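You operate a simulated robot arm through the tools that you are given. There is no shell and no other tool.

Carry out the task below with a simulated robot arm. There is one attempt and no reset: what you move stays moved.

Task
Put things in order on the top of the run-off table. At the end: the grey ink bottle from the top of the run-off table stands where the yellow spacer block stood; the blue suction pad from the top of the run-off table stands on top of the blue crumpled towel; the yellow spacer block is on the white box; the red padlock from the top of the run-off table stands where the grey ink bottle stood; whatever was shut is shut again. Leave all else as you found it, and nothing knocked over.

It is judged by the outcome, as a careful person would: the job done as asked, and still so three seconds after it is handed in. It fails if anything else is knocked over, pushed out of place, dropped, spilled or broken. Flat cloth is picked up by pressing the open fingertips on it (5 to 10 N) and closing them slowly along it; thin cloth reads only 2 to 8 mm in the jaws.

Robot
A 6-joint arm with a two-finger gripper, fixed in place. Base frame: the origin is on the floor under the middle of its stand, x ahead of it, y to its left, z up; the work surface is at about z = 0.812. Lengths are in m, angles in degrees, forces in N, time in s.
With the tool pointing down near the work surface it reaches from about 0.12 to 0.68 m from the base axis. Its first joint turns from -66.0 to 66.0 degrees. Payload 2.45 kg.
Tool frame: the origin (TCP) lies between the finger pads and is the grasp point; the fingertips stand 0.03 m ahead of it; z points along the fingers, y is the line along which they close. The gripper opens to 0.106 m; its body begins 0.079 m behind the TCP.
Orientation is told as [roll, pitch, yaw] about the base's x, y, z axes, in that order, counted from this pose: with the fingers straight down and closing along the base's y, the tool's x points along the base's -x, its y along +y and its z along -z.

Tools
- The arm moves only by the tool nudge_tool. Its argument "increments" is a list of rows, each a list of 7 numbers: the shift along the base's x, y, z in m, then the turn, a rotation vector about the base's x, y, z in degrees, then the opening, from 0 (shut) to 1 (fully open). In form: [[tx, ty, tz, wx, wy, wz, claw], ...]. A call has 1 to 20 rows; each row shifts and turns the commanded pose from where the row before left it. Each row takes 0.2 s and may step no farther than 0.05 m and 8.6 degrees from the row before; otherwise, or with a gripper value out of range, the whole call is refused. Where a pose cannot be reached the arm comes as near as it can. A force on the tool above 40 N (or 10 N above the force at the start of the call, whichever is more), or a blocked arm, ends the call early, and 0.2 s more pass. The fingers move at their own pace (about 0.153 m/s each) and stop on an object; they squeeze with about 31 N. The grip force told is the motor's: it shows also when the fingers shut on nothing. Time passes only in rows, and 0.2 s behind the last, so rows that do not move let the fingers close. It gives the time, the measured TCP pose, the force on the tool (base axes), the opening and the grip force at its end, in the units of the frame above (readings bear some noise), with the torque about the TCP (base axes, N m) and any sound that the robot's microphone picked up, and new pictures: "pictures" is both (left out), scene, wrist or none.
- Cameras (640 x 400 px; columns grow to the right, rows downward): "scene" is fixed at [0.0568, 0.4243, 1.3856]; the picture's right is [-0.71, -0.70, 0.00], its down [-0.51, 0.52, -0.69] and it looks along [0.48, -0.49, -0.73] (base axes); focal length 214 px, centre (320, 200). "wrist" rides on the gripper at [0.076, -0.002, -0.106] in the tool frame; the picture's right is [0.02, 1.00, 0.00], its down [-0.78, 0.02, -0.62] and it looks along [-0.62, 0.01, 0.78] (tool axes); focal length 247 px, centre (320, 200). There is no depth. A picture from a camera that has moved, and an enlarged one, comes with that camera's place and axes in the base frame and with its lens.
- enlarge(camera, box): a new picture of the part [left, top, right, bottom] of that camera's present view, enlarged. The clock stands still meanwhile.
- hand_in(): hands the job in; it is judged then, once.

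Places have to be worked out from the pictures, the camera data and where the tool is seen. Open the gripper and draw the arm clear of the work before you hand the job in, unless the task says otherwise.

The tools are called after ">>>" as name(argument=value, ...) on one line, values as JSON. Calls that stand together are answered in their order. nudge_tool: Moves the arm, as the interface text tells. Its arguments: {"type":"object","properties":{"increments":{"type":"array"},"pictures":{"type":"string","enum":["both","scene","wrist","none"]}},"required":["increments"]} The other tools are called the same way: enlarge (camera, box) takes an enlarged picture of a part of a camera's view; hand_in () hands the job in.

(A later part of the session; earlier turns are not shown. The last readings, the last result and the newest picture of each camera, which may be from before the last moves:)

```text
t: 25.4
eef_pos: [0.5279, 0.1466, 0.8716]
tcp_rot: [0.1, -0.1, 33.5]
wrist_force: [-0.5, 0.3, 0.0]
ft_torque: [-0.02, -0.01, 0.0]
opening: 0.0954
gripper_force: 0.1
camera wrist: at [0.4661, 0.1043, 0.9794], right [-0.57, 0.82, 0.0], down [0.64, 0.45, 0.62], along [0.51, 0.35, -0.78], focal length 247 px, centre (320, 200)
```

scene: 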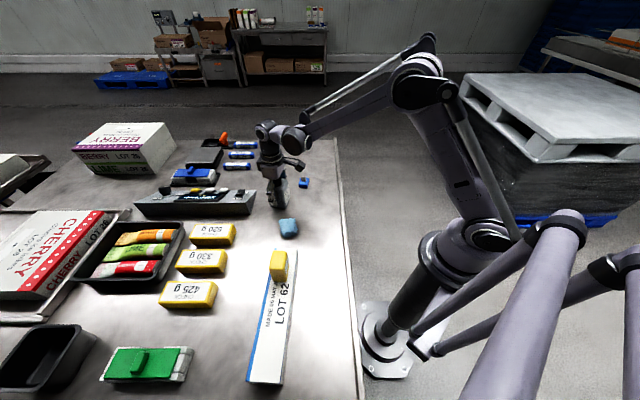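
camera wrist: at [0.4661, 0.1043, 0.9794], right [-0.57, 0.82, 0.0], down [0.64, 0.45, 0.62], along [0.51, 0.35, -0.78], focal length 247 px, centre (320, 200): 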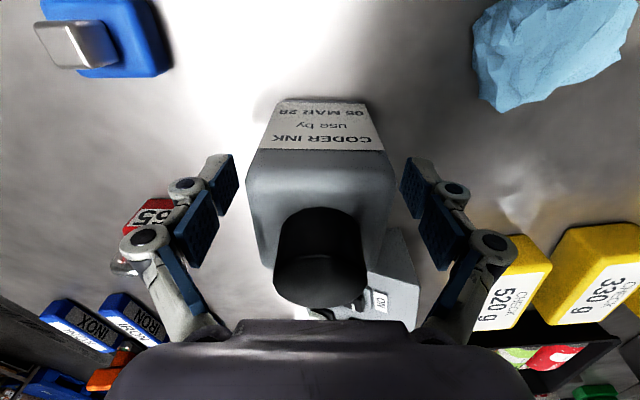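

The bottle stands free. I rise straight up well above the cap and check.

>>> nudge_tool(increments=[[0, 0, 0.03, 0, 0, 0, 0.9], [0, 0, 0.04, 0, 0, 0, 0.9], [0, 0, 0.045, 0, 0, 0, 0.9], [0, 0, 0.045, 0, 0, 0, 0.9], [0, 0, 0, 0, 0, 0, 0.9]], pictures="both")

>>> enlarge(camera="wrist", box=[160, 40, 400, 220])

>>> enlarge(camera="scene", box=[220, 120, 360, 250])

```text
t: 26.6
eef_pos: [0.5303, 0.1474, 1.0323]
tcp_rot: [0.1, 0.1, 33.5]
wrist_force: [0.1, -0.2, 0.5]
ft_torque: [0.02, 0.0, 0.01]
opening: 0.0955
gripper_force: 0.0
camera wrist: at [0.4671, 0.1051, 1.1401], right [-0.57, 0.82, 0.0], down [0.64, 0.45, 0.62], along [0.51, 0.35, -0.78], focal length 247 px, centre (320, 200)
```

scene: 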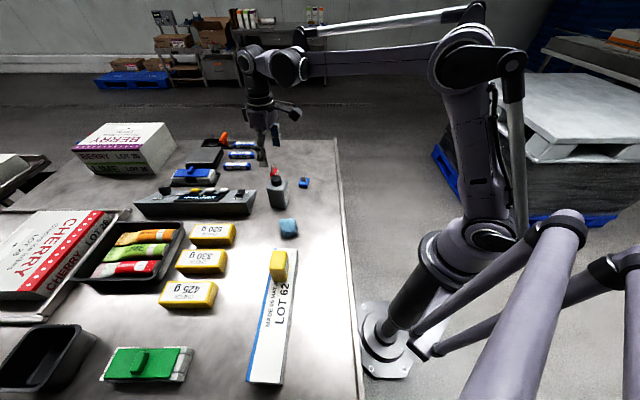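
wrist: 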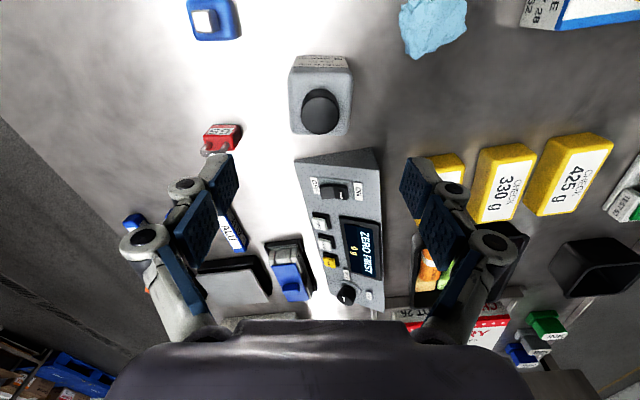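

```text
2.22 times, centred on (280, 130) of wrist
camera zoom: at [0.4671, 0.1051, 1.1401], right [-0.57, 0.82, 0.0], down [0.64, 0.45, 0.62], along [0.51, 0.35, -0.78], focal length 549 px, centre (409, 356)
```

zoom: 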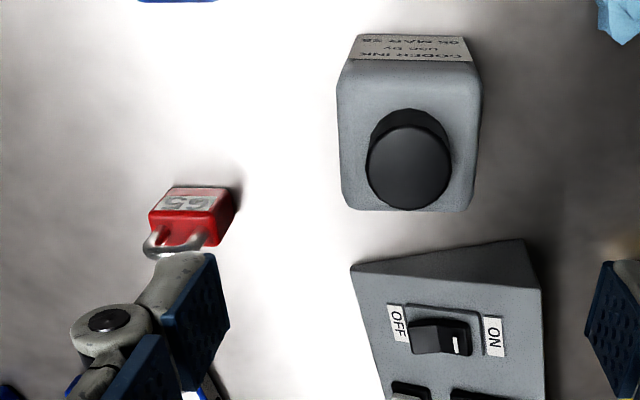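

```text
3.08 times, centred on (290, 185) of scene
camera zoom: at [0.0568, 0.4243, 1.3856], right [-0.71, -0.7, 0.0], down [-0.51, 0.52, -0.69], along [0.48, -0.49, -0.73], focal length 660 px, centre (412, 246)
```

zoom: 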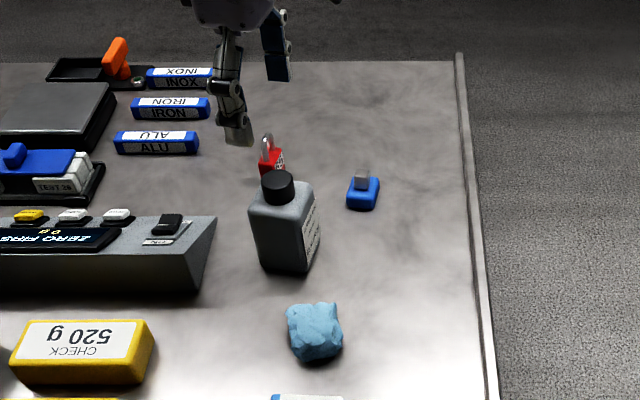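

The bottle stands upright at the block's old spot. The padlock's wide side lies along the tool's closing direction, with its centre near (0.653, 0.077). I move above it at the same yaw.

>>> nudge_tool(increments=[[0.031, -0.0175, 0, 0, 0, 0, 0.9], [0.031, -0.0175, 0, 0, 0, 0, 0.9], [0.031, -0.0175, 0, 0, 0, 0, 0.8], [0.031, -0.0175, 0, 0, 0, 0, 0.7], [0, 0, -0.03, 0, 0, 0, 0.7], [0, 0, -0.03, 0, 0, 0, 0.7], [0, 0, 0, 0, 0, 0, 0.7]], pictures="both")

>>> enlarge(camera="wrist", box=[240, 50, 400, 190])

```text
t: 28.2
eef_pos: [0.6537, 0.0778, 0.9712]
tcp_rot: [0.0, 0.0, 33.5]
wrist_force: [0.3, 0.9, 0.0]
ft_torque: [0.01, 0.0, 0.0]
opening: 0.0742
gripper_force: 0.0
camera wrist: at [0.5906, 0.0347, 1.0784], right [-0.57, 0.82, 0.0], down [0.64, 0.45, 0.62], along [0.51, 0.35, -0.78], focal length 247 px, centre (320, 200)
```

scene: 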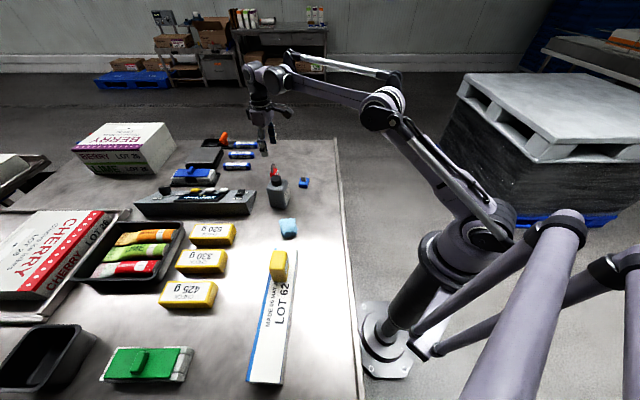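
wrist: 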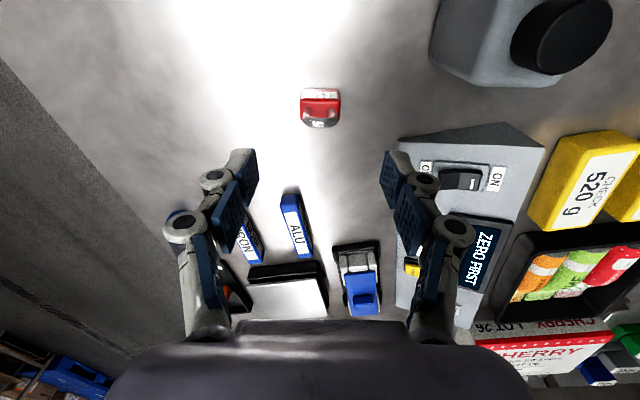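

```text
2.86 times, centred on (320, 120) of wrist
camera zoom: at [0.5906, 0.0347, 1.0784], right [-0.57, 0.82, 0.0], down [0.64, 0.45, 0.62], along [0.51, 0.35, -0.78], focal length 706 px, centre (320, 429)
```

zoom: 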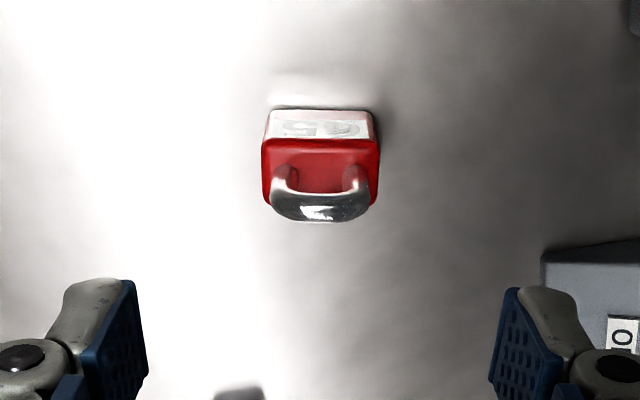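

The padlock is aligned and within 2 mm of centre. I descend around its body, tips to about 8 mm above the table.

>>> nudge_tool(increments=[[0.0016, -0.0006, -0.03, 0, 0, 0, 0.7], [0, 0, -0.035, 0, 0, 0, 0.7], [0, 0, -0.035, 0, 0, 0, 0.7], [0, 0, -0.0215, 0, 0, 0, 0.7], [0, 0, 0, 0, 0, 0, 0.7]], pictures="both")

```text
t: 29.4
eef_pos: [0.6543, 0.0773, 0.85]
tcp_rot: [-0.1, 0.0, 33.5]
wrist_force: [-0.5, 0.8, 1.1]
ft_torque: [0.02, 0.01, -0.01]
opening: 0.0741
gripper_force: 0.2
camera wrist: at [0.592, 0.0341, 0.9571], right [-0.57, 0.82, 0.0], down [0.64, 0.45, 0.62], along [0.51, 0.35, -0.78], focal length 247 px, centre (320, 200)
```

scene: 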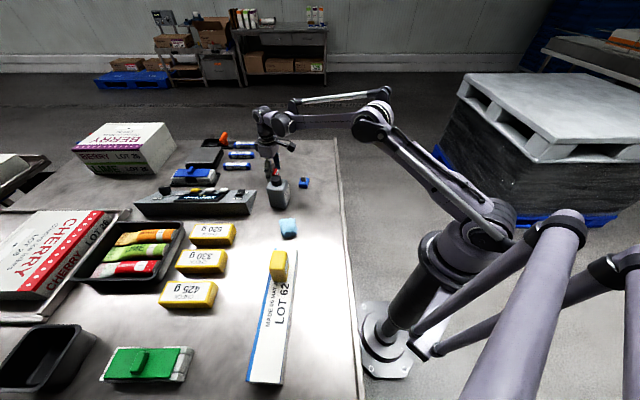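
wrist: 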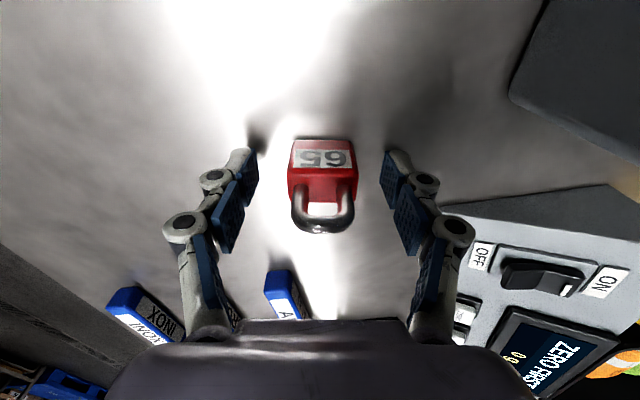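

The padlock is centred between the pads. Closing on it.

>>> nudge_tool(increments=[[0, 0, 0, 0, 0, 0, 0.5], [0, 0, 0, 0, 0, 0, 0.38], [0, 0, 0, 0, 0, 0, 0.25], [0, 0, 0, 0, 0, 0, 0.2], [0, 0, 0, 0, 0, 0, 0.2]], pictures="wrist")

```text
t: 30.6
eef_pos: [0.6546, 0.0769, 0.8501]
tcp_rot: [0.0, -0.1, 33.5]
wrist_force: [0.5, 1.0, 0.7]
ft_torque: [-0.03, -0.02, 0.0]
opening: 0.0371
gripper_force: 31.4
camera wrist: at [0.592, 0.0341, 0.9575], right [-0.57, 0.82, 0.0], down [0.64, 0.45, 0.62], along [0.51, 0.35, -0.78], focal length 247 px, centre (320, 200)
```

wrist: 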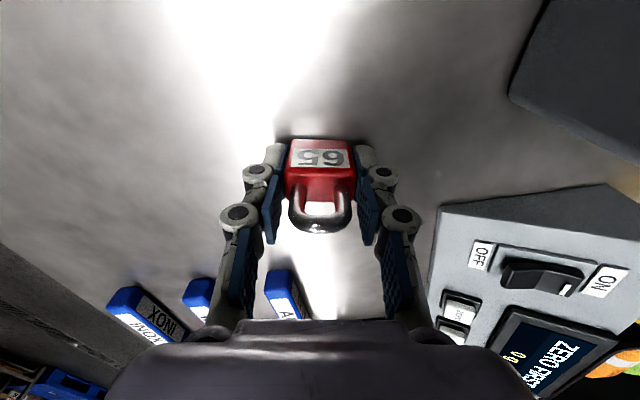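

Gripped at 37 mm. I lift and carry it to the bottle's old spot (0.6535, -0.0655).

>>> nudge_tool(increments=[[0, 0, 0.01, 0, 0, 0, 0.2], [0, 0, 0.03, 0, 0, 0, 0.2], [0, 0, 0.04, 0, 0, 0, 0.2], [0, 0, 0.02, 0, 0, 0, 0.2], [-0.0002, -0.0284, 0, 0, 0, 0, 0.2], [-0.0002, -0.0284, 0, 0, 0, 0, 0.2], [-0.0002, -0.0284, 0, 0, 0, 0, 0.2], [-0.0002, -0.0284, 0, 0, 0, 0, 0.2], [-0.0002, -0.0284, 0, 0, 0, 0, 0.2], [0, 0, -0.03, 0, 0, 0, 0.2], [0, 0, -0.03, 0, 0, 0, 0.2], [0, 0, -0.03, 0, 0, 0, 0.2], [0, 0, 0, 0, 0, 0, 0.2]], pictures="both")

>>> enlarge(camera="scene", box=[220, 110, 360, 240])

```text
t: 33.4
eef_pos: [0.6521, -0.0655, 0.8622]
tcp_rot: [0.0, 0.0, 33.4]
wrist_force: [0.2, -0.2, -1.0]
ft_torque: [0.01, 0.0, -0.04]
opening: 0.0369
gripper_force: 31.5
camera wrist: at [0.5914, -0.1079, 0.968], right [-0.57, 0.82, 0.0], down [0.64, 0.45, 0.62], along [0.51, 0.35, -0.78], focal length 247 px, centre (320, 200)
```

scene: 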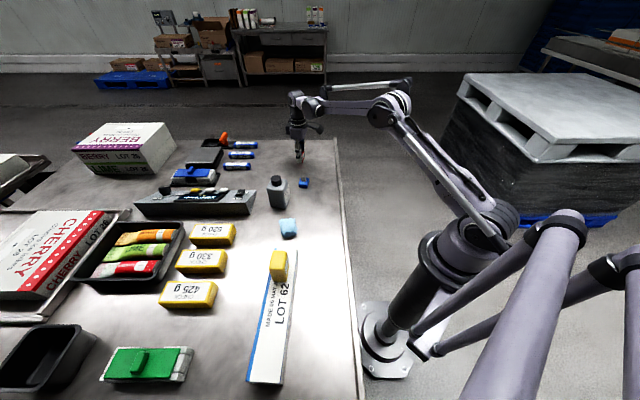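
wrist: 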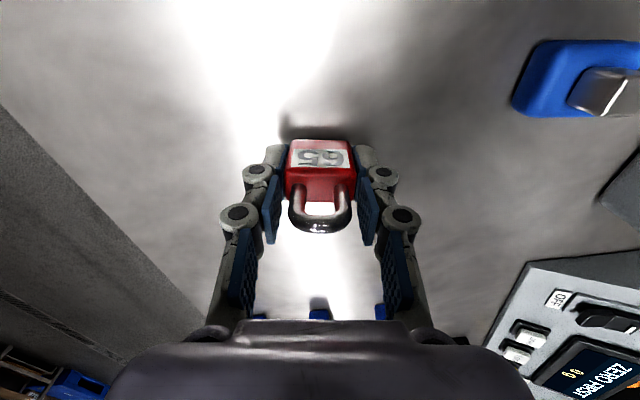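

```text
3.08 times, centred on (290, 175) of scene
camera zoom: at [0.0568, 0.4243, 1.3856], right [-0.71, -0.7, 0.0], down [-0.51, 0.52, -0.69], along [0.48, -0.49, -0.73], focal length 660 px, centre (412, 277)
```

zoom: 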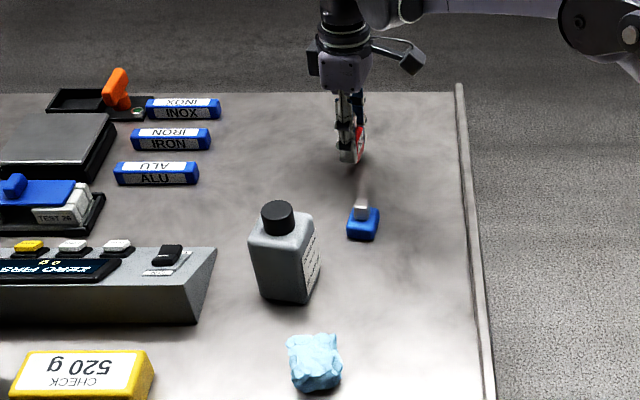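

The padlock hangs about 1 cm above the table at the right spot. Lowering gently to contact.

>>> nudge_tool(increments=[[0, 0, -0.005, 0, 0, 0, 0.2], [0, 0, -0.003, 0, 0, 0, 0.2], [0, 0, -0.0015, 0, 0, 0, 0.2], [0, 0, 0, 0, 0, 0, 0.2]], pictures="none")

```text
t: 34.4
eef_pos: [0.6539, -0.0651, 0.8521]
tcp_rot: [0.0, 0.1, 33.5]
wrist_force: [0.2, -0.7, -1.3]
ft_torque: [-0.02, 0.0, 0.0]
opening: 0.0368
gripper_force: 30.9
```

No contact yet (-1.3 N is the padlock's weight). One millimetre at a time.

>>> nudge_tool(increments=[[0, 0, -0.001, 0, 0, 0, 0.2], [0, 0, 0, 0, 0, 0, 0.2]], pictures="none")

```text
t: 35.0
eef_pos: [0.6526, -0.0656, 0.8501]
tcp_rot: [0.0, 0.0, 33.5]
wrist_force: [0.8, -1.3, 3.7]
ft_torque: [-0.01, -0.03, 0.01]
opening: 0.0368
gripper_force: 30.7
```

Light contact now (3.7 N up). I open the fingers slowly to leave the padlock standing.

>>> nudge_tool(increments=[[0, 0, 0, 0, 0, 0, 0.33], [0, 0, 0, 0, 0, 0, 0.42], [0, 0, 0, 0, 0, 0, 0.55], [0, 0, 0, 0, 0, 0, 0.7], [0, 0, 0, 0, 0, 0, 0.7]], pictures="wrist")

```text
t: 36.2
eef_pos: [0.6543, -0.0647, 0.8502]
tcp_rot: [0.0, 0.0, 33.5]
wrist_force: [-0.1, -0.5, 0.4]
ft_torque: [0.01, 0.0, 0.01]
opening: 0.0743
gripper_force: 0.0
camera wrist: at [0.591, -0.1079, 0.9573], right [-0.57, 0.82, 0.0], down [0.64, 0.45, 0.62], along [0.51, 0.35, -0.78], focal length 247 px, centre (320, 200)
```

wrist: 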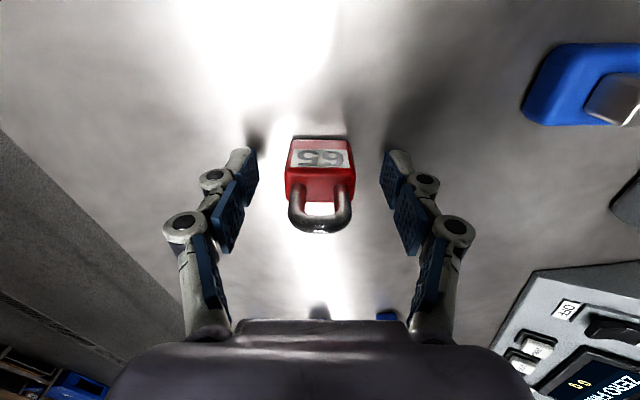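

The padlock stands upright at the bottle's old spot. I rise and move above the suction pad (≈(0.541, 0.020)), turning slightly to its yaw (~37°).

>>> nudge_tool(increments=[[0, 0, 0.03, 0, 0, 0, 0.7], [0, 0, 0.04, 0, 0, 0, 0.7], [0, 0, 0.04, 0, 0, 0, 0.7], [-0.0282, 0.0214, 0, 0, 0, 1, 0.7], [-0.0282, 0.0214, 0, 0, 0, 1, 0.7], [-0.0282, 0.0214, 0, 0, 0, 1, 0.7], [-0.028, 0.0214, 0, 0, 0, 0.5, 0.7], [0, 0, 0, 0, 0, 0, 0.7]], pictures="both")

>>> enlarge(camera="wrist", box=[240, 40, 400, 180])

>>> enlarge(camera="scene", box=[220, 110, 360, 240])

```text
t: 38.0
eef_pos: [0.541, 0.0215, 0.9603]
tcp_rot: [-0.1, -0.1, 37.0]
wrist_force: [-0.7, 0.5, -0.4]
ft_torque: [0.03, -0.02, 0.03]
opening: 0.0744
gripper_force: 0.0
camera wrist: at [0.4812, -0.0253, 1.0672], right [-0.62, 0.79, 0.0], down [0.62, 0.48, 0.62], along [0.49, 0.38, -0.78], focal length 247 px, centre (320, 200)
```

scene: 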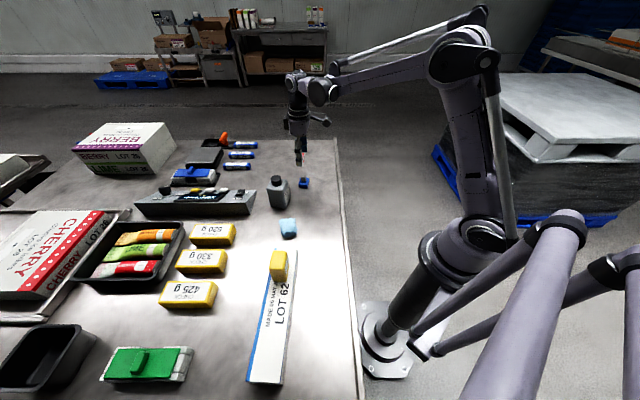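
wrist: 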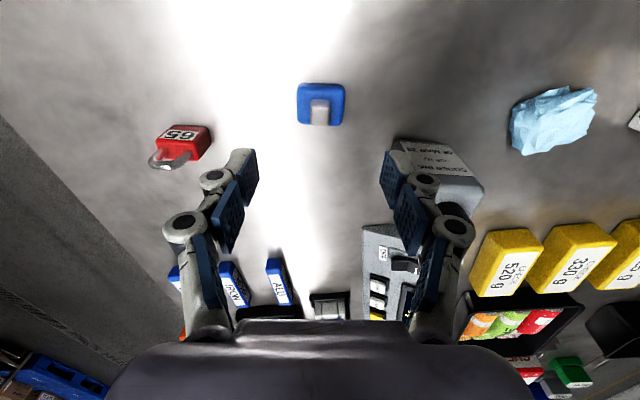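

```text
2.86 times, centred on (320, 110) of wrist
camera zoom: at [0.4812, -0.0253, 1.0672], right [-0.62, 0.79, 0.0], down [0.62, 0.48, 0.62], along [0.49, 0.38, -0.78], focal length 706 px, centre (320, 457)
```

zoom: 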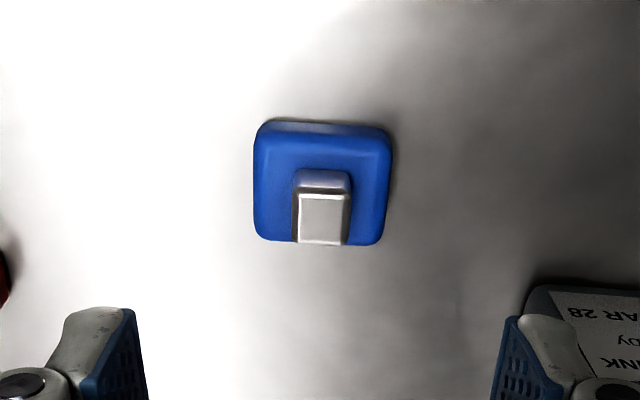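

```text
3.08 times, centred on (290, 175) of scene
camera zoom: at [0.0568, 0.4243, 1.3856], right [-0.71, -0.7, 0.0], down [-0.51, 0.52, -0.69], along [0.48, -0.49, -0.73], focal length 660 px, centre (412, 277)
```

zoom: 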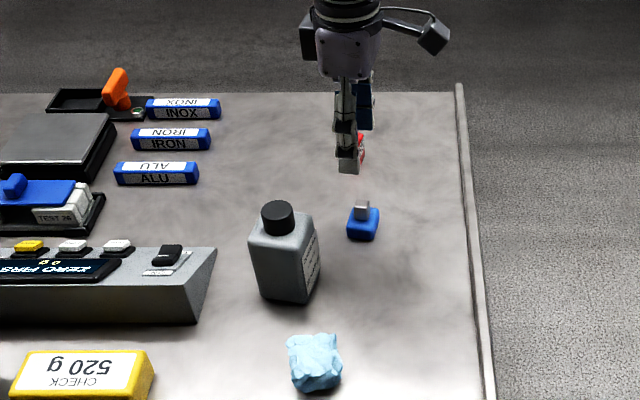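

The pad's yaw is actually about 33.5°, and its centre is within 2 mm of the tool. I correct both and descend around its base; I also take an enlarged look at the towel.

>>> enlarge(camera="wrist", box=[490, 60, 620, 180])

>>> nudge_tool(increments=[[0, -0.002, -0.02, 0, 0, -3.5, 0.7], [0, 0, -0.035, 0, 0, 0, 0.7], [0, 0, -0.035, 0, 0, 0, 0.7], [0, 0, -0.0195, 0, 0, 0, 0.7], [0, 0, 0, 0, 0, 0, 0.7]], pictures="both")

```text
3.33 times, centred on (555, 120) of wrist
camera zoom: at [0.4812, -0.0253, 1.0672], right [-0.62, 0.79, 0.0], down [0.62, 0.48, 0.62], along [0.49, 0.38, -0.78], focal length 823 px, centre (-463, 467)
```

zoom: 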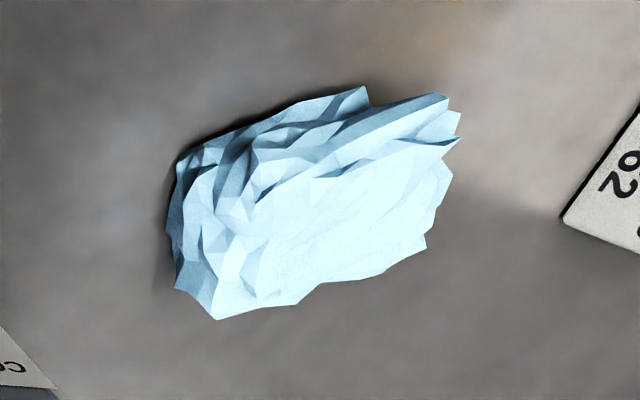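

```text
t: 39.2
eef_pos: [0.5417, 0.0181, 0.8494]
tcp_rot: [-0.1, -0.1, 33.5]
wrist_force: [-0.7, 0.0, 0.0]
ft_torque: [0.01, 0.01, 0.03]
opening: 0.0743
gripper_force: 0.1
camera wrist: at [0.4785, -0.0255, 0.9573], right [-0.57, 0.82, 0.0], down [0.64, 0.45, 0.62], along [0.51, 0.35, -0.78], focal length 247 px, centre (320, 200)
```

scene: 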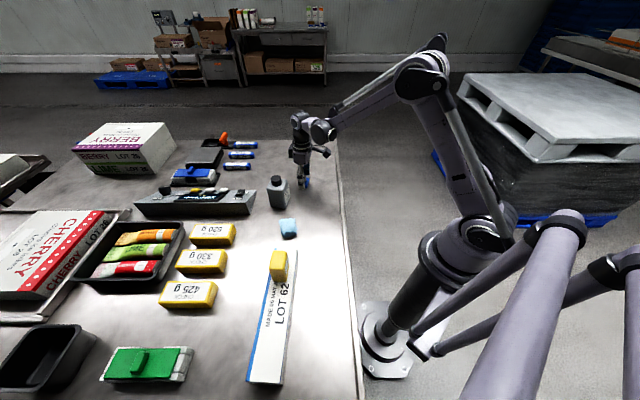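
wrist: 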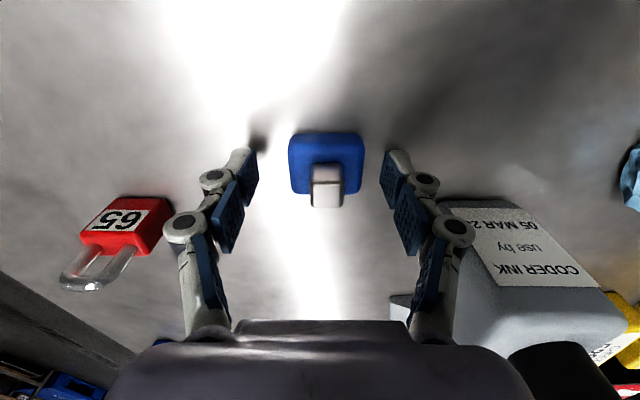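

The pad is centred between the pads and the bottle is clear of the knuckle. Closing.

>>> nudge_tool(increments=[[0, 0, 0, 0, 0, 0, 0.55], [0, 0, 0, 0, 0, 0, 0.43], [0, 0, 0, 0, 0, 0, 0.33], [0, 0, 0, 0, 0, 0, 0.25], [0, 0, 0, 0, 0, 0, 0.25]], pictures="wrist")

```text
t: 40.4
eef_pos: [0.5412, 0.0171, 0.8508]
tcp_rot: [0.0, 0.0, 33.4]
wrist_force: [-1.0, 0.6, 2.5]
ft_torque: [0.01, -0.03, -0.02]
opening: 0.044
gripper_force: 30.7
camera wrist: at [0.4785, -0.0254, 0.9577], right [-0.57, 0.82, 0.0], down [0.64, 0.45, 0.62], along [0.51, 0.35, -0.78], focal length 247 px, centre (320, 200)
```

wrist: 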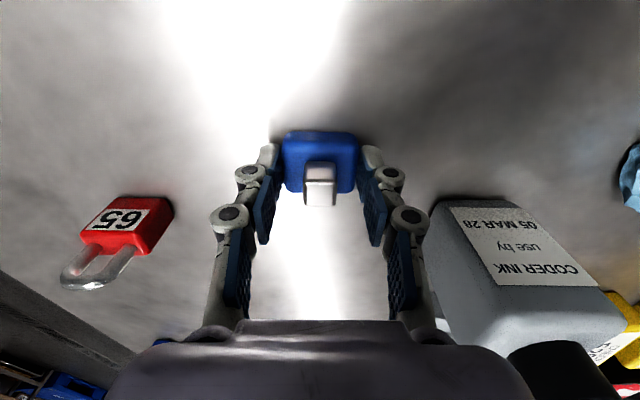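

Gripped at 44 mm. I lift to z≈1.0 and carry the pad over to the towel to look at its top before lowering.

>>> nudge_tool(increments=[[0, 0, 0.01, 0, 0, 0, 0.25], [0, 0, 0.03, 0, 0, 0, 0.25], [0, 0, 0.04, 0, 0, 0, 0.25], [0, 0, 0.04, 0, 0, 0, 0.25], [0, 0, 0.03, 0, 0, 0, 0.25], [-0.0212, 0.0313, 0, 0, 0, 0, 0.25], [-0.0212, 0.0313, 0, 0, 0, 0, 0.25], [-0.0212, 0.0313, 0, 0, 0, 0, 0.25], [-0.0212, 0.0313, 0, 0, 0, 0, 0.25], [-0.0212, 0.0313, 0, 0, 0, 0, 0.25], [-0.021, 0.0315, 0, 0, 0, 0, 0.25], [0, 0, 0, 0, 0, 0, 0.25]], pictures="both")

>>> enlarge(camera="wrist", box=[240, 20, 400, 220])

>>> enlarge(camera="scene", box=[250, 150, 350, 260])

```text
t: 43.0
eef_pos: [0.4144, 0.2063, 1.0007]
tcp_rot: [0.0, 0.0, 33.5]
wrist_force: [0.1, 0.3, -0.1]
ft_torque: [-0.01, 0.02, 0.01]
opening: 0.0439
gripper_force: 30.6
camera wrist: at [0.3515, 0.1633, 1.1075], right [-0.57, 0.82, 0.0], down [0.64, 0.45, 0.62], along [0.51, 0.35, -0.78], focal length 247 px, centre (320, 200)
```

scene: 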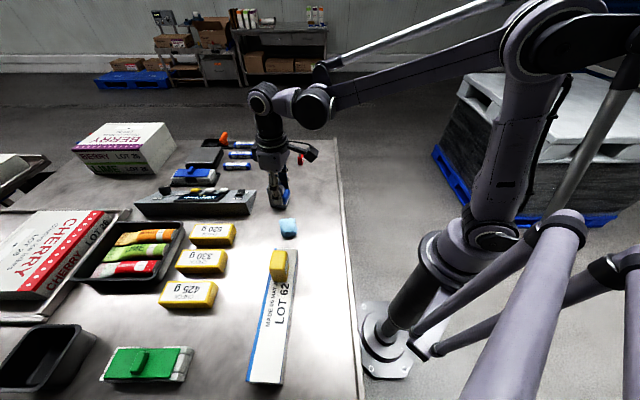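
wrist: 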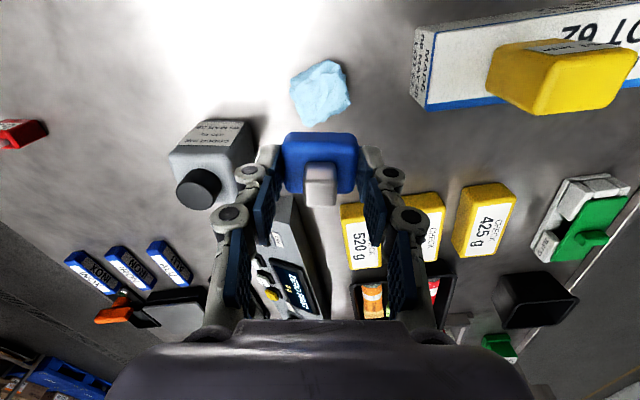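

```text
2.00 times, centred on (320, 120) of wrist
camera zoom: at [0.3515, 0.1633, 1.1075], right [-0.57, 0.82, 0.0], down [0.64, 0.45, 0.62], along [0.51, 0.35, -0.78], focal length 494 px, centre (320, 360)
```

zoom: 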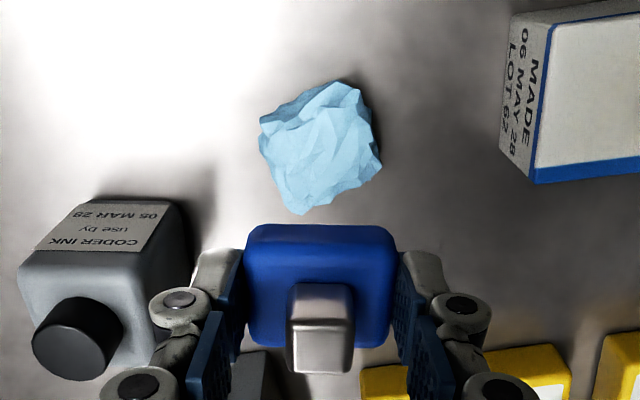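

```text
3.64 times, centred on (300, 205) of scene
camera zoom: at [0.0568, 0.4243, 1.3856], right [-0.71, -0.7, 0.0], down [-0.51, 0.52, -0.69], along [0.48, -0.49, -0.73], focal length 780 px, centre (393, 182)
```

zoom: 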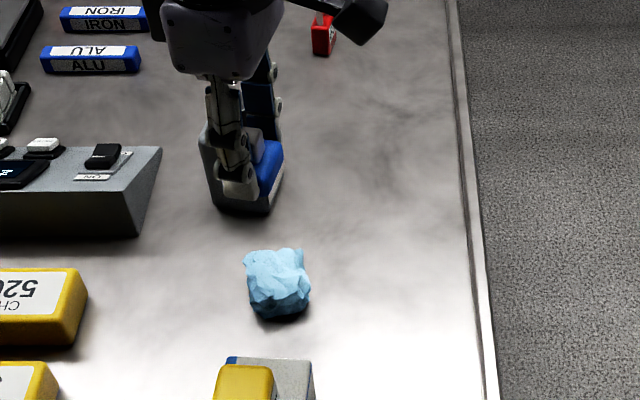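

The towel's centre is near (0.412, 0.2035), its sides turned about 22° from the tool and its top at roughly z≈0.85. I shift 3 mm, turn 22° so the pad lines up with it, and lower to about 1.5 cm above.

>>> nudge_tool(increments=[[-0.001, -0.001, 0, 0, 0, 7.4, 0.25], [-0.001, -0.0015, 0, 0, 0, 7.3, 0.25], [0, 0, 0, 0, 0, 7.3, 0.25], [0, 0, -0.03, 0, 0, 0, 0.25], [0, 0, -0.03, 0, 0, 0, 0.25], [0, 0, -0.025, 0, 0, 0, 0.25], [0, 0, 0, 0, 0, 0, 0.25]], pictures="both")

>>> enlarge(camera="wrist", box=[240, 60, 400, 220])

>>> enlarge(camera="scene", box=[250, 180, 330, 260])

```text
t: 44.6
eef_pos: [0.4102, 0.2035, 0.915]
tcp_rot: [-0.1, 0.0, 55.5]
wrist_force: [-0.4, 0.5, -0.4]
ft_torque: [0.0, 0.02, -0.02]
opening: 0.0437
gripper_force: 30.6
camera wrist: at [0.3697, 0.1405, 1.0228], right [-0.84, 0.55, 0.0], down [0.43, 0.65, 0.62], along [0.34, 0.52, -0.78], focal length 247 px, centre (320, 200)
```

scene: 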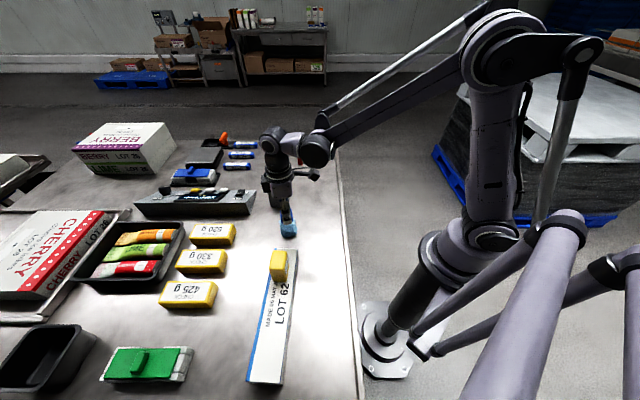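
wrist: 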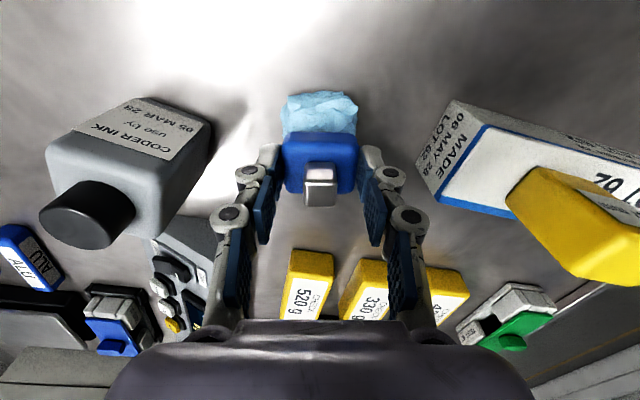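

```text
2.50 times, centred on (320, 140) of wrist
camera zoom: at [0.3697, 0.1405, 1.0228], right [-0.84, 0.55, 0.0], down [0.43, 0.65, 0.62], along [0.34, 0.52, -0.78], focal length 617 px, centre (320, 350)
```

zoom: 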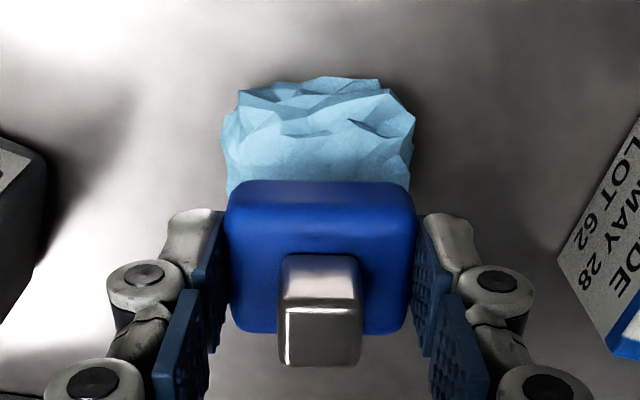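

```text
5.00 times, centred on (290, 220) of scene
camera zoom: at [0.0568, 0.4243, 1.3856], right [-0.71, -0.7, 0.0], down [-0.51, 0.52, -0.69], along [0.48, -0.49, -0.73], focal length 1072 px, centre (470, 100)
```

zoom: 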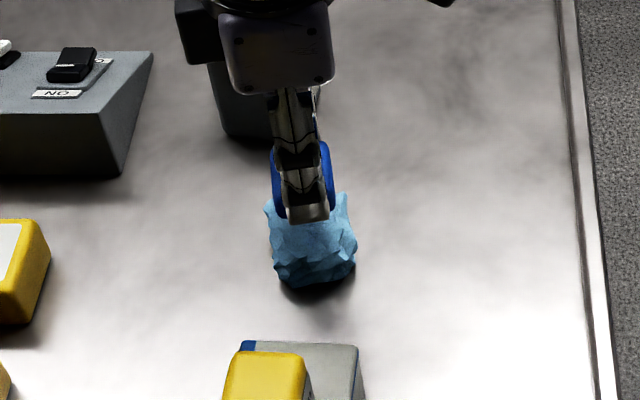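

The pad is aligned over the towel with a margin all round. I nudge 2 mm sideways and lower in small steps, watching the force.

>>> nudge_tool(increments=[[0.0016, -0.0011, -0.005, 0, 0, 0, 0.25], [0, 0, -0.005, 0, 0, 0, 0.25], [0, 0, -0.004, 0, 0, 0, 0.25], [0, 0, 0, 0, 0, 0, 0.25]], pictures="wrist")

>>> enlarge(camera="scene", box=[260, 190, 320, 250])

```text
t: 45.6
eef_pos: [0.4125, 0.203, 0.9014]
tcp_rot: [0.0, 0.1, 55.5]
wrist_force: [-0.4, -0.1, 0.2]
ft_torque: [0.01, -0.01, -0.02]
opening: 0.0438
gripper_force: 30.6
camera wrist: at [0.3716, 0.1394, 1.0088], right [-0.84, 0.55, 0.0], down [0.43, 0.65, 0.62], along [0.34, 0.52, -0.78], focal length 247 px, centre (320, 200)
```

wrist: 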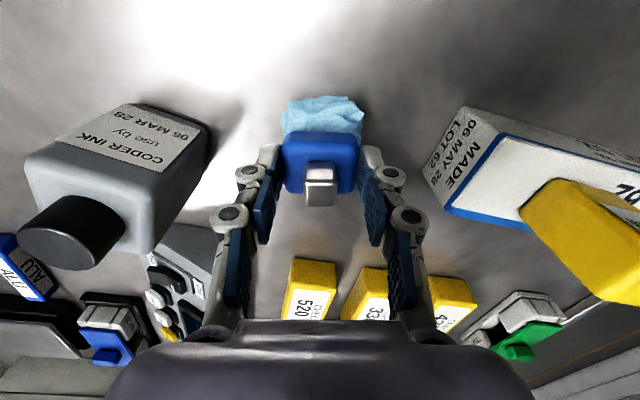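

```text
6.67 times, centred on (290, 220) of scene
camera zoom: at [0.0568, 0.4243, 1.3856], right [-0.71, -0.7, 0.0], down [-0.51, 0.52, -0.69], along [0.48, -0.49, -0.73], focal length 1430 px, centre (520, 67)
```

zoom: 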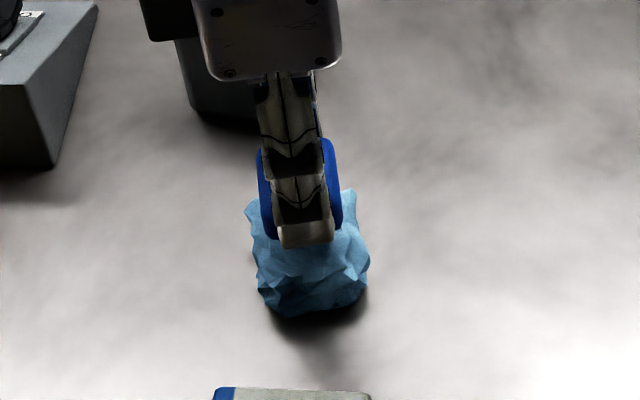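

No contact yet at TCP z≈0.901. I continue down in 2 mm steps.

>>> nudge_tool(increments=[[0, 0, -0.002, 0, 0, 0, 0.25], [0, 0, -0.002, 0, 0, 0, 0.25], [0, 0, -0.002, 0, 0, 0, 0.25], [0, 0, 0, 0, 0, 0, 0.25]], pictures="wrist")

```text
t: 46.6
eef_pos: [0.4129, 0.2026, 0.8958]
tcp_rot: [-0.1, 0.0, 55.5]
wrist_force: [0.0, 0.1, -0.5]
ft_torque: [0.0, -0.02, -0.02]
opening: 0.0441
gripper_force: 31.1
camera wrist: at [0.3716, 0.1393, 1.0025], right [-0.84, 0.55, 0.0], down [0.43, 0.65, 0.62], along [0.34, 0.52, -0.78], focal length 247 px, centre (320, 200)
```

wrist: 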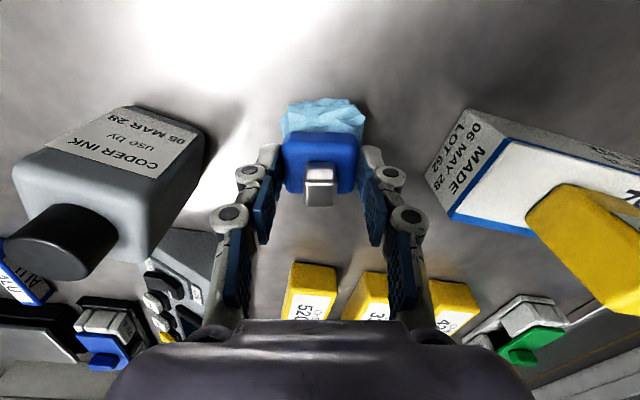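

Still free at 0.895. Continuing down in smaller steps.

>>> nudge_tool(increments=[[0, 0, -0.0015, 0, 0, 0, 0.25], [0, 0, -0.0015, 0, 0, 0, 0.25], [0, 0, 0, 0, 0, 0, 0.25]], pictures="none")

>>> nudge_tool(increments=[[0, 0, -0.0015, 0, 0, 0, 0.25], [0, 0, -0.0015, 0, 0, 0, 0.25], [0, 0, 0, 0, 0, 0, 0.25]], pictures="wrist")

```text
t: 47.4
eef_pos: [0.4133, 0.2025, 0.8921]
tcp_rot: [0.0, -0.1, 55.5]
wrist_force: [0.1, 0.1, -0.9]
ft_torque: [0.03, 0.01, 0.02]
opening: 0.0439
gripper_force: 30.9
```

```text
t: 48.2
eef_pos: [0.4133, 0.2024, 0.8901]
tcp_rot: [0.0, 0.0, 55.4]
wrist_force: [0.2, -1.0, -1.0]
ft_torque: [0.02, -0.01, 0.0]
opening: 0.0438
gripper_force: 31.3
camera wrist: at [0.3715, 0.1393, 0.997], right [-0.84, 0.55, 0.0], down [0.43, 0.65, 0.62], along [0.34, 0.52, -0.78], focal length 247 px, centre (320, 200)
```

wrist: 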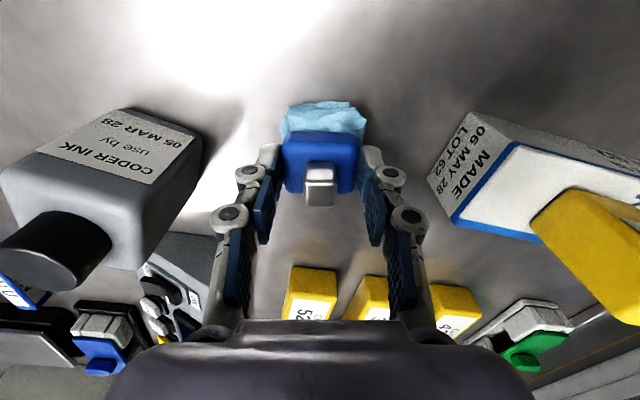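

Still no contact with the pad's underside at about z≈0.851; a closer look at the gap.

>>> enlarge(camera="wrist", box=[260, 80, 380, 210])

>>> enlarge(camera="scene", box=[265, 195, 315, 245])

```text
3.08 times, centred on (320, 145) of wrist
camera zoom: at [0.3715, 0.1393, 0.997], right [-0.84, 0.55, 0.0], down [0.43, 0.65, 0.62], along [0.34, 0.52, -0.78], focal length 760 px, centre (320, 369)
```

zoom: 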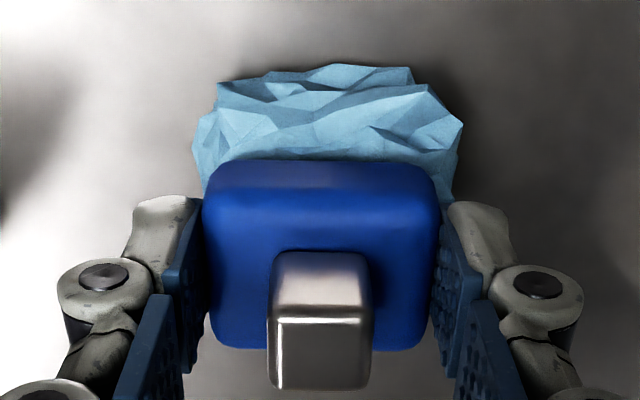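

```text
8.00 times, centred on (290, 220) of scene
camera zoom: at [0.0568, 0.4243, 1.3856], right [-0.71, -0.7, 0.0], down [-0.51, 0.52, -0.69], along [0.48, -0.49, -0.73], focal length 1716 px, centre (560, 40)
```

zoom: 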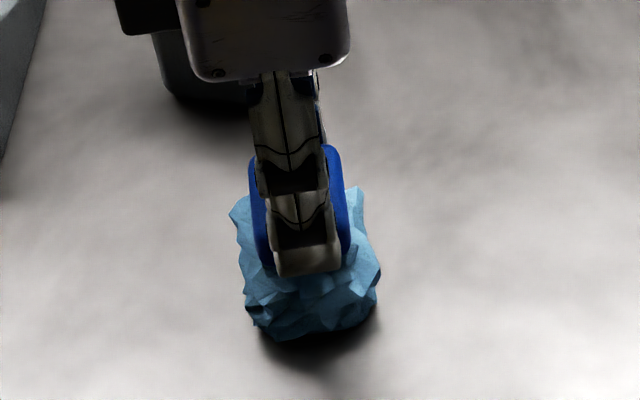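

The pad is well placed over the towel; its top is just lower than I guessed. I continue lowering with force checks.

>>> nudge_tool(increments=[[0, 0, -0.0015, 0, 0, 0, 0.25], [0, 0, -0.0015, 0, 0, 0, 0.25], [0, 0, 0, 0, 0, 0, 0.25]], pictures="none")

```text
t: 49.0
eef_pos: [0.4121, 0.2028, 0.8879]
tcp_rot: [0.0, 0.1, 55.5]
wrist_force: [0.8, -0.9, -0.4]
ft_torque: [0.02, 0.0, 0.0]
opening: 0.0437
gripper_force: 31.5
```

No contact at commanded 0.886 yet; another 2 mm.

>>> nudge_tool(increments=[[0, 0, -0.001, 0, 0, 0, 0.25], [0, 0, -0.001, 0, 0, 0, 0.25], [0, 0, 0, 0, 0, 0, 0.25]], pictures="none")

```text
t: 49.8
eef_pos: [0.4134, 0.2012, 0.8851]
tcp_rot: [-0.1, 0.0, 55.5]
wrist_force: [0.6, 0.6, 21.0]
ft_torque: [0.02, -0.02, -0.01]
opening: 0.044
gripper_force: 30.7
```

Contact: 21 N with almost no torque, so the load is centred under the pad. I ease up about 1 mm and read again.

>>> nudge_tool(increments=[[0, 0, 0.0008, 0, 0, 0, 0.25], [0, 0, 0, 0, 0, 0, 0.25]], pictures="wrist")

>>> enlarge(camera="wrist", box=[260, 80, 380, 210])

```text
t: 50.4
eef_pos: [0.4143, 0.2009, 0.8855]
tcp_rot: [0.0, 0.1, 55.7]
wrist_force: [-0.3, 0.1, 6.4]
ft_torque: [0.01, 0.05, -0.01]
opening: 0.0439
gripper_force: 31.3
camera wrist: at [0.3716, 0.1389, 0.9927], right [-0.84, 0.55, 0.0], down [0.43, 0.65, 0.62], along [0.34, 0.52, -0.78], focal length 247 px, centre (320, 200)
```

wrist: 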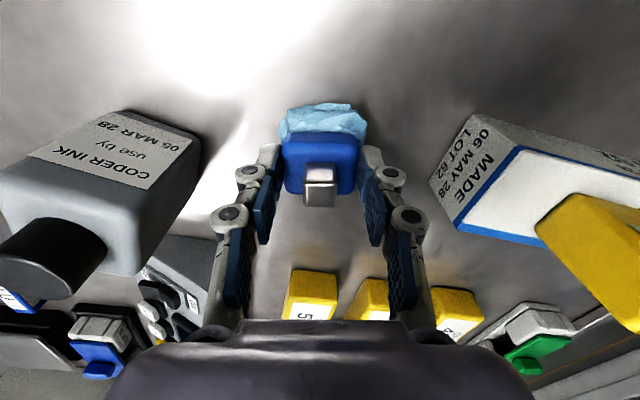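

```text
3.08 times, centred on (320, 145) of wrist
camera zoom: at [0.3716, 0.1389, 0.9927], right [-0.84, 0.55, 0.0], down [0.43, 0.65, 0.62], along [0.34, 0.52, -0.78], focal length 760 px, centre (320, 369)
```

zoom: 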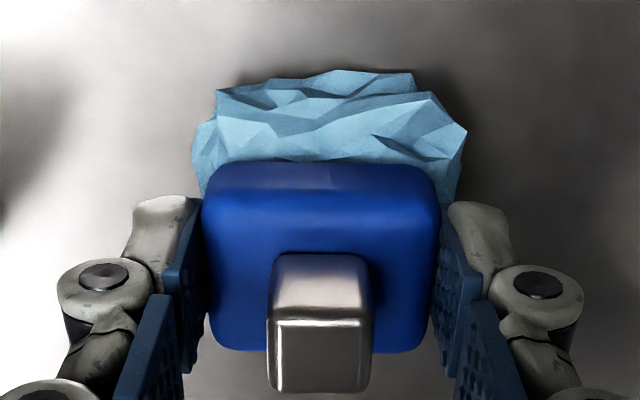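

Now 6.4 N, centred. I release slowly in small opening steps and watch whether the pad stays put.

>>> nudge_tool(increments=[[0, 0, 0, 0, 0, 0, 0.4], [0, 0, 0, 0, 0, 0, 0.43], [0, 0, 0, 0, 0, 0, 0.46], [0, 0, 0, 0, 0, 0, 0.5], [0, 0, 0, 0, 0, 0, 0.5]], pictures="wrist")

>>> enlarge(camera="wrist", box=[260, 80, 380, 210])

```text
t: 51.6
eef_pos: [0.4138, 0.2018, 0.8851]
tcp_rot: [-0.1, 0.0, 55.5]
wrist_force: [0.4, 0.5, -0.3]
ft_torque: [0.03, 0.03, 0.0]
opening: 0.0531
gripper_force: 0.0
camera wrist: at [0.3717, 0.139, 0.9929], right [-0.84, 0.55, 0.0], down [0.43, 0.65, 0.62], along [0.34, 0.52, -0.78], focal length 247 px, centre (320, 200)
```

wrist: 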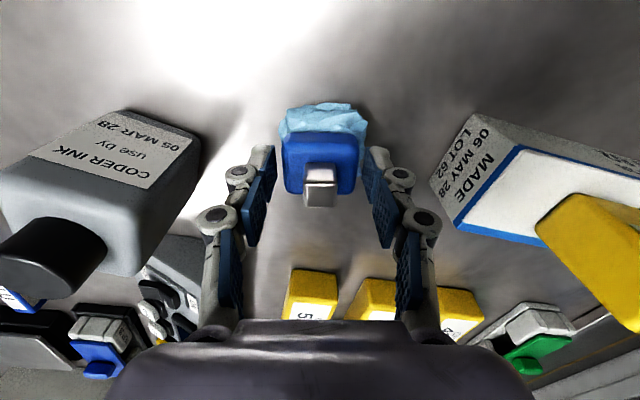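

```text
3.08 times, centred on (320, 145) of wrist
camera zoom: at [0.3717, 0.139, 0.9929], right [-0.84, 0.55, 0.0], down [0.43, 0.65, 0.62], along [0.34, 0.52, -0.78], focal length 760 px, centre (320, 369)
```

zoom: 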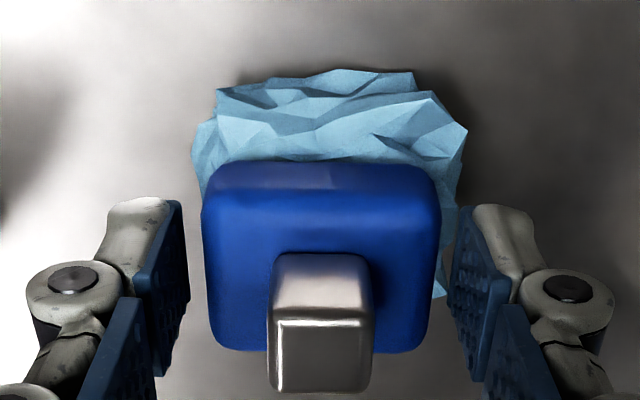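

The pad stayed in place on release. I wait about a second with the fingers just clear to see that it is settled.

>>> nudge_tool(increments=[[0, 0, 0, 0, 0, 0, 0.58], [0, 0, 0, 0, 0, 0, 0.64], [0, 0, 0, 0, 0, 0, 0.64], [0, 0, 0, 0, 0, 0, 0.64], [0, 0, 0, 0, 0, 0, 0.64], [0, 0, 0, 0, 0, 0, 0.64]], pictures="wrist")

>>> enlarge(camera="wrist", box=[260, 80, 380, 210])

```text
t: 53.0
eef_pos: [0.4137, 0.2023, 0.885]
tcp_rot: [0.0, 0.1, 55.5]
wrist_force: [0.5, -0.2, 0.1]
ft_torque: [0.02, 0.02, 0.0]
opening: 0.0679
gripper_force: 0.1
camera wrist: at [0.3717, 0.139, 0.9929], right [-0.84, 0.55, 0.0], down [0.43, 0.65, 0.62], along [0.34, 0.52, -0.78], focal length 247 px, centre (320, 200)
```

wrist: 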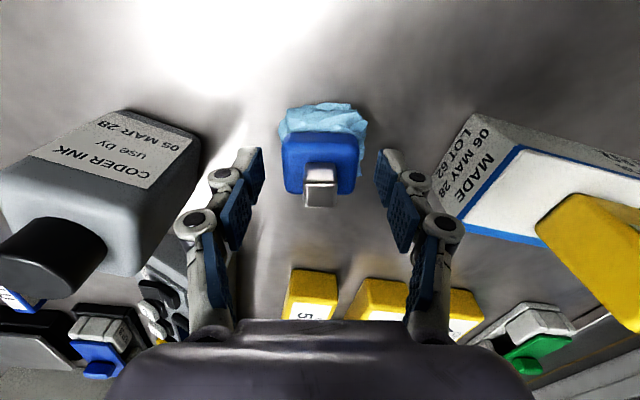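

```text
3.08 times, centred on (320, 145) of wrist
camera zoom: at [0.3717, 0.139, 0.9929], right [-0.84, 0.55, 0.0], down [0.43, 0.65, 0.62], along [0.34, 0.52, -0.78], focal length 760 px, centre (320, 369)
```

zoom: 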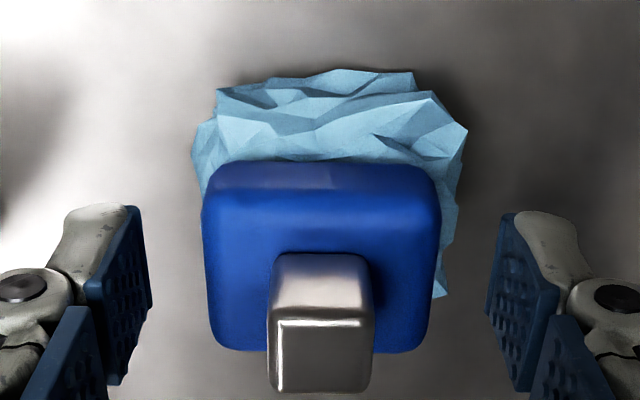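

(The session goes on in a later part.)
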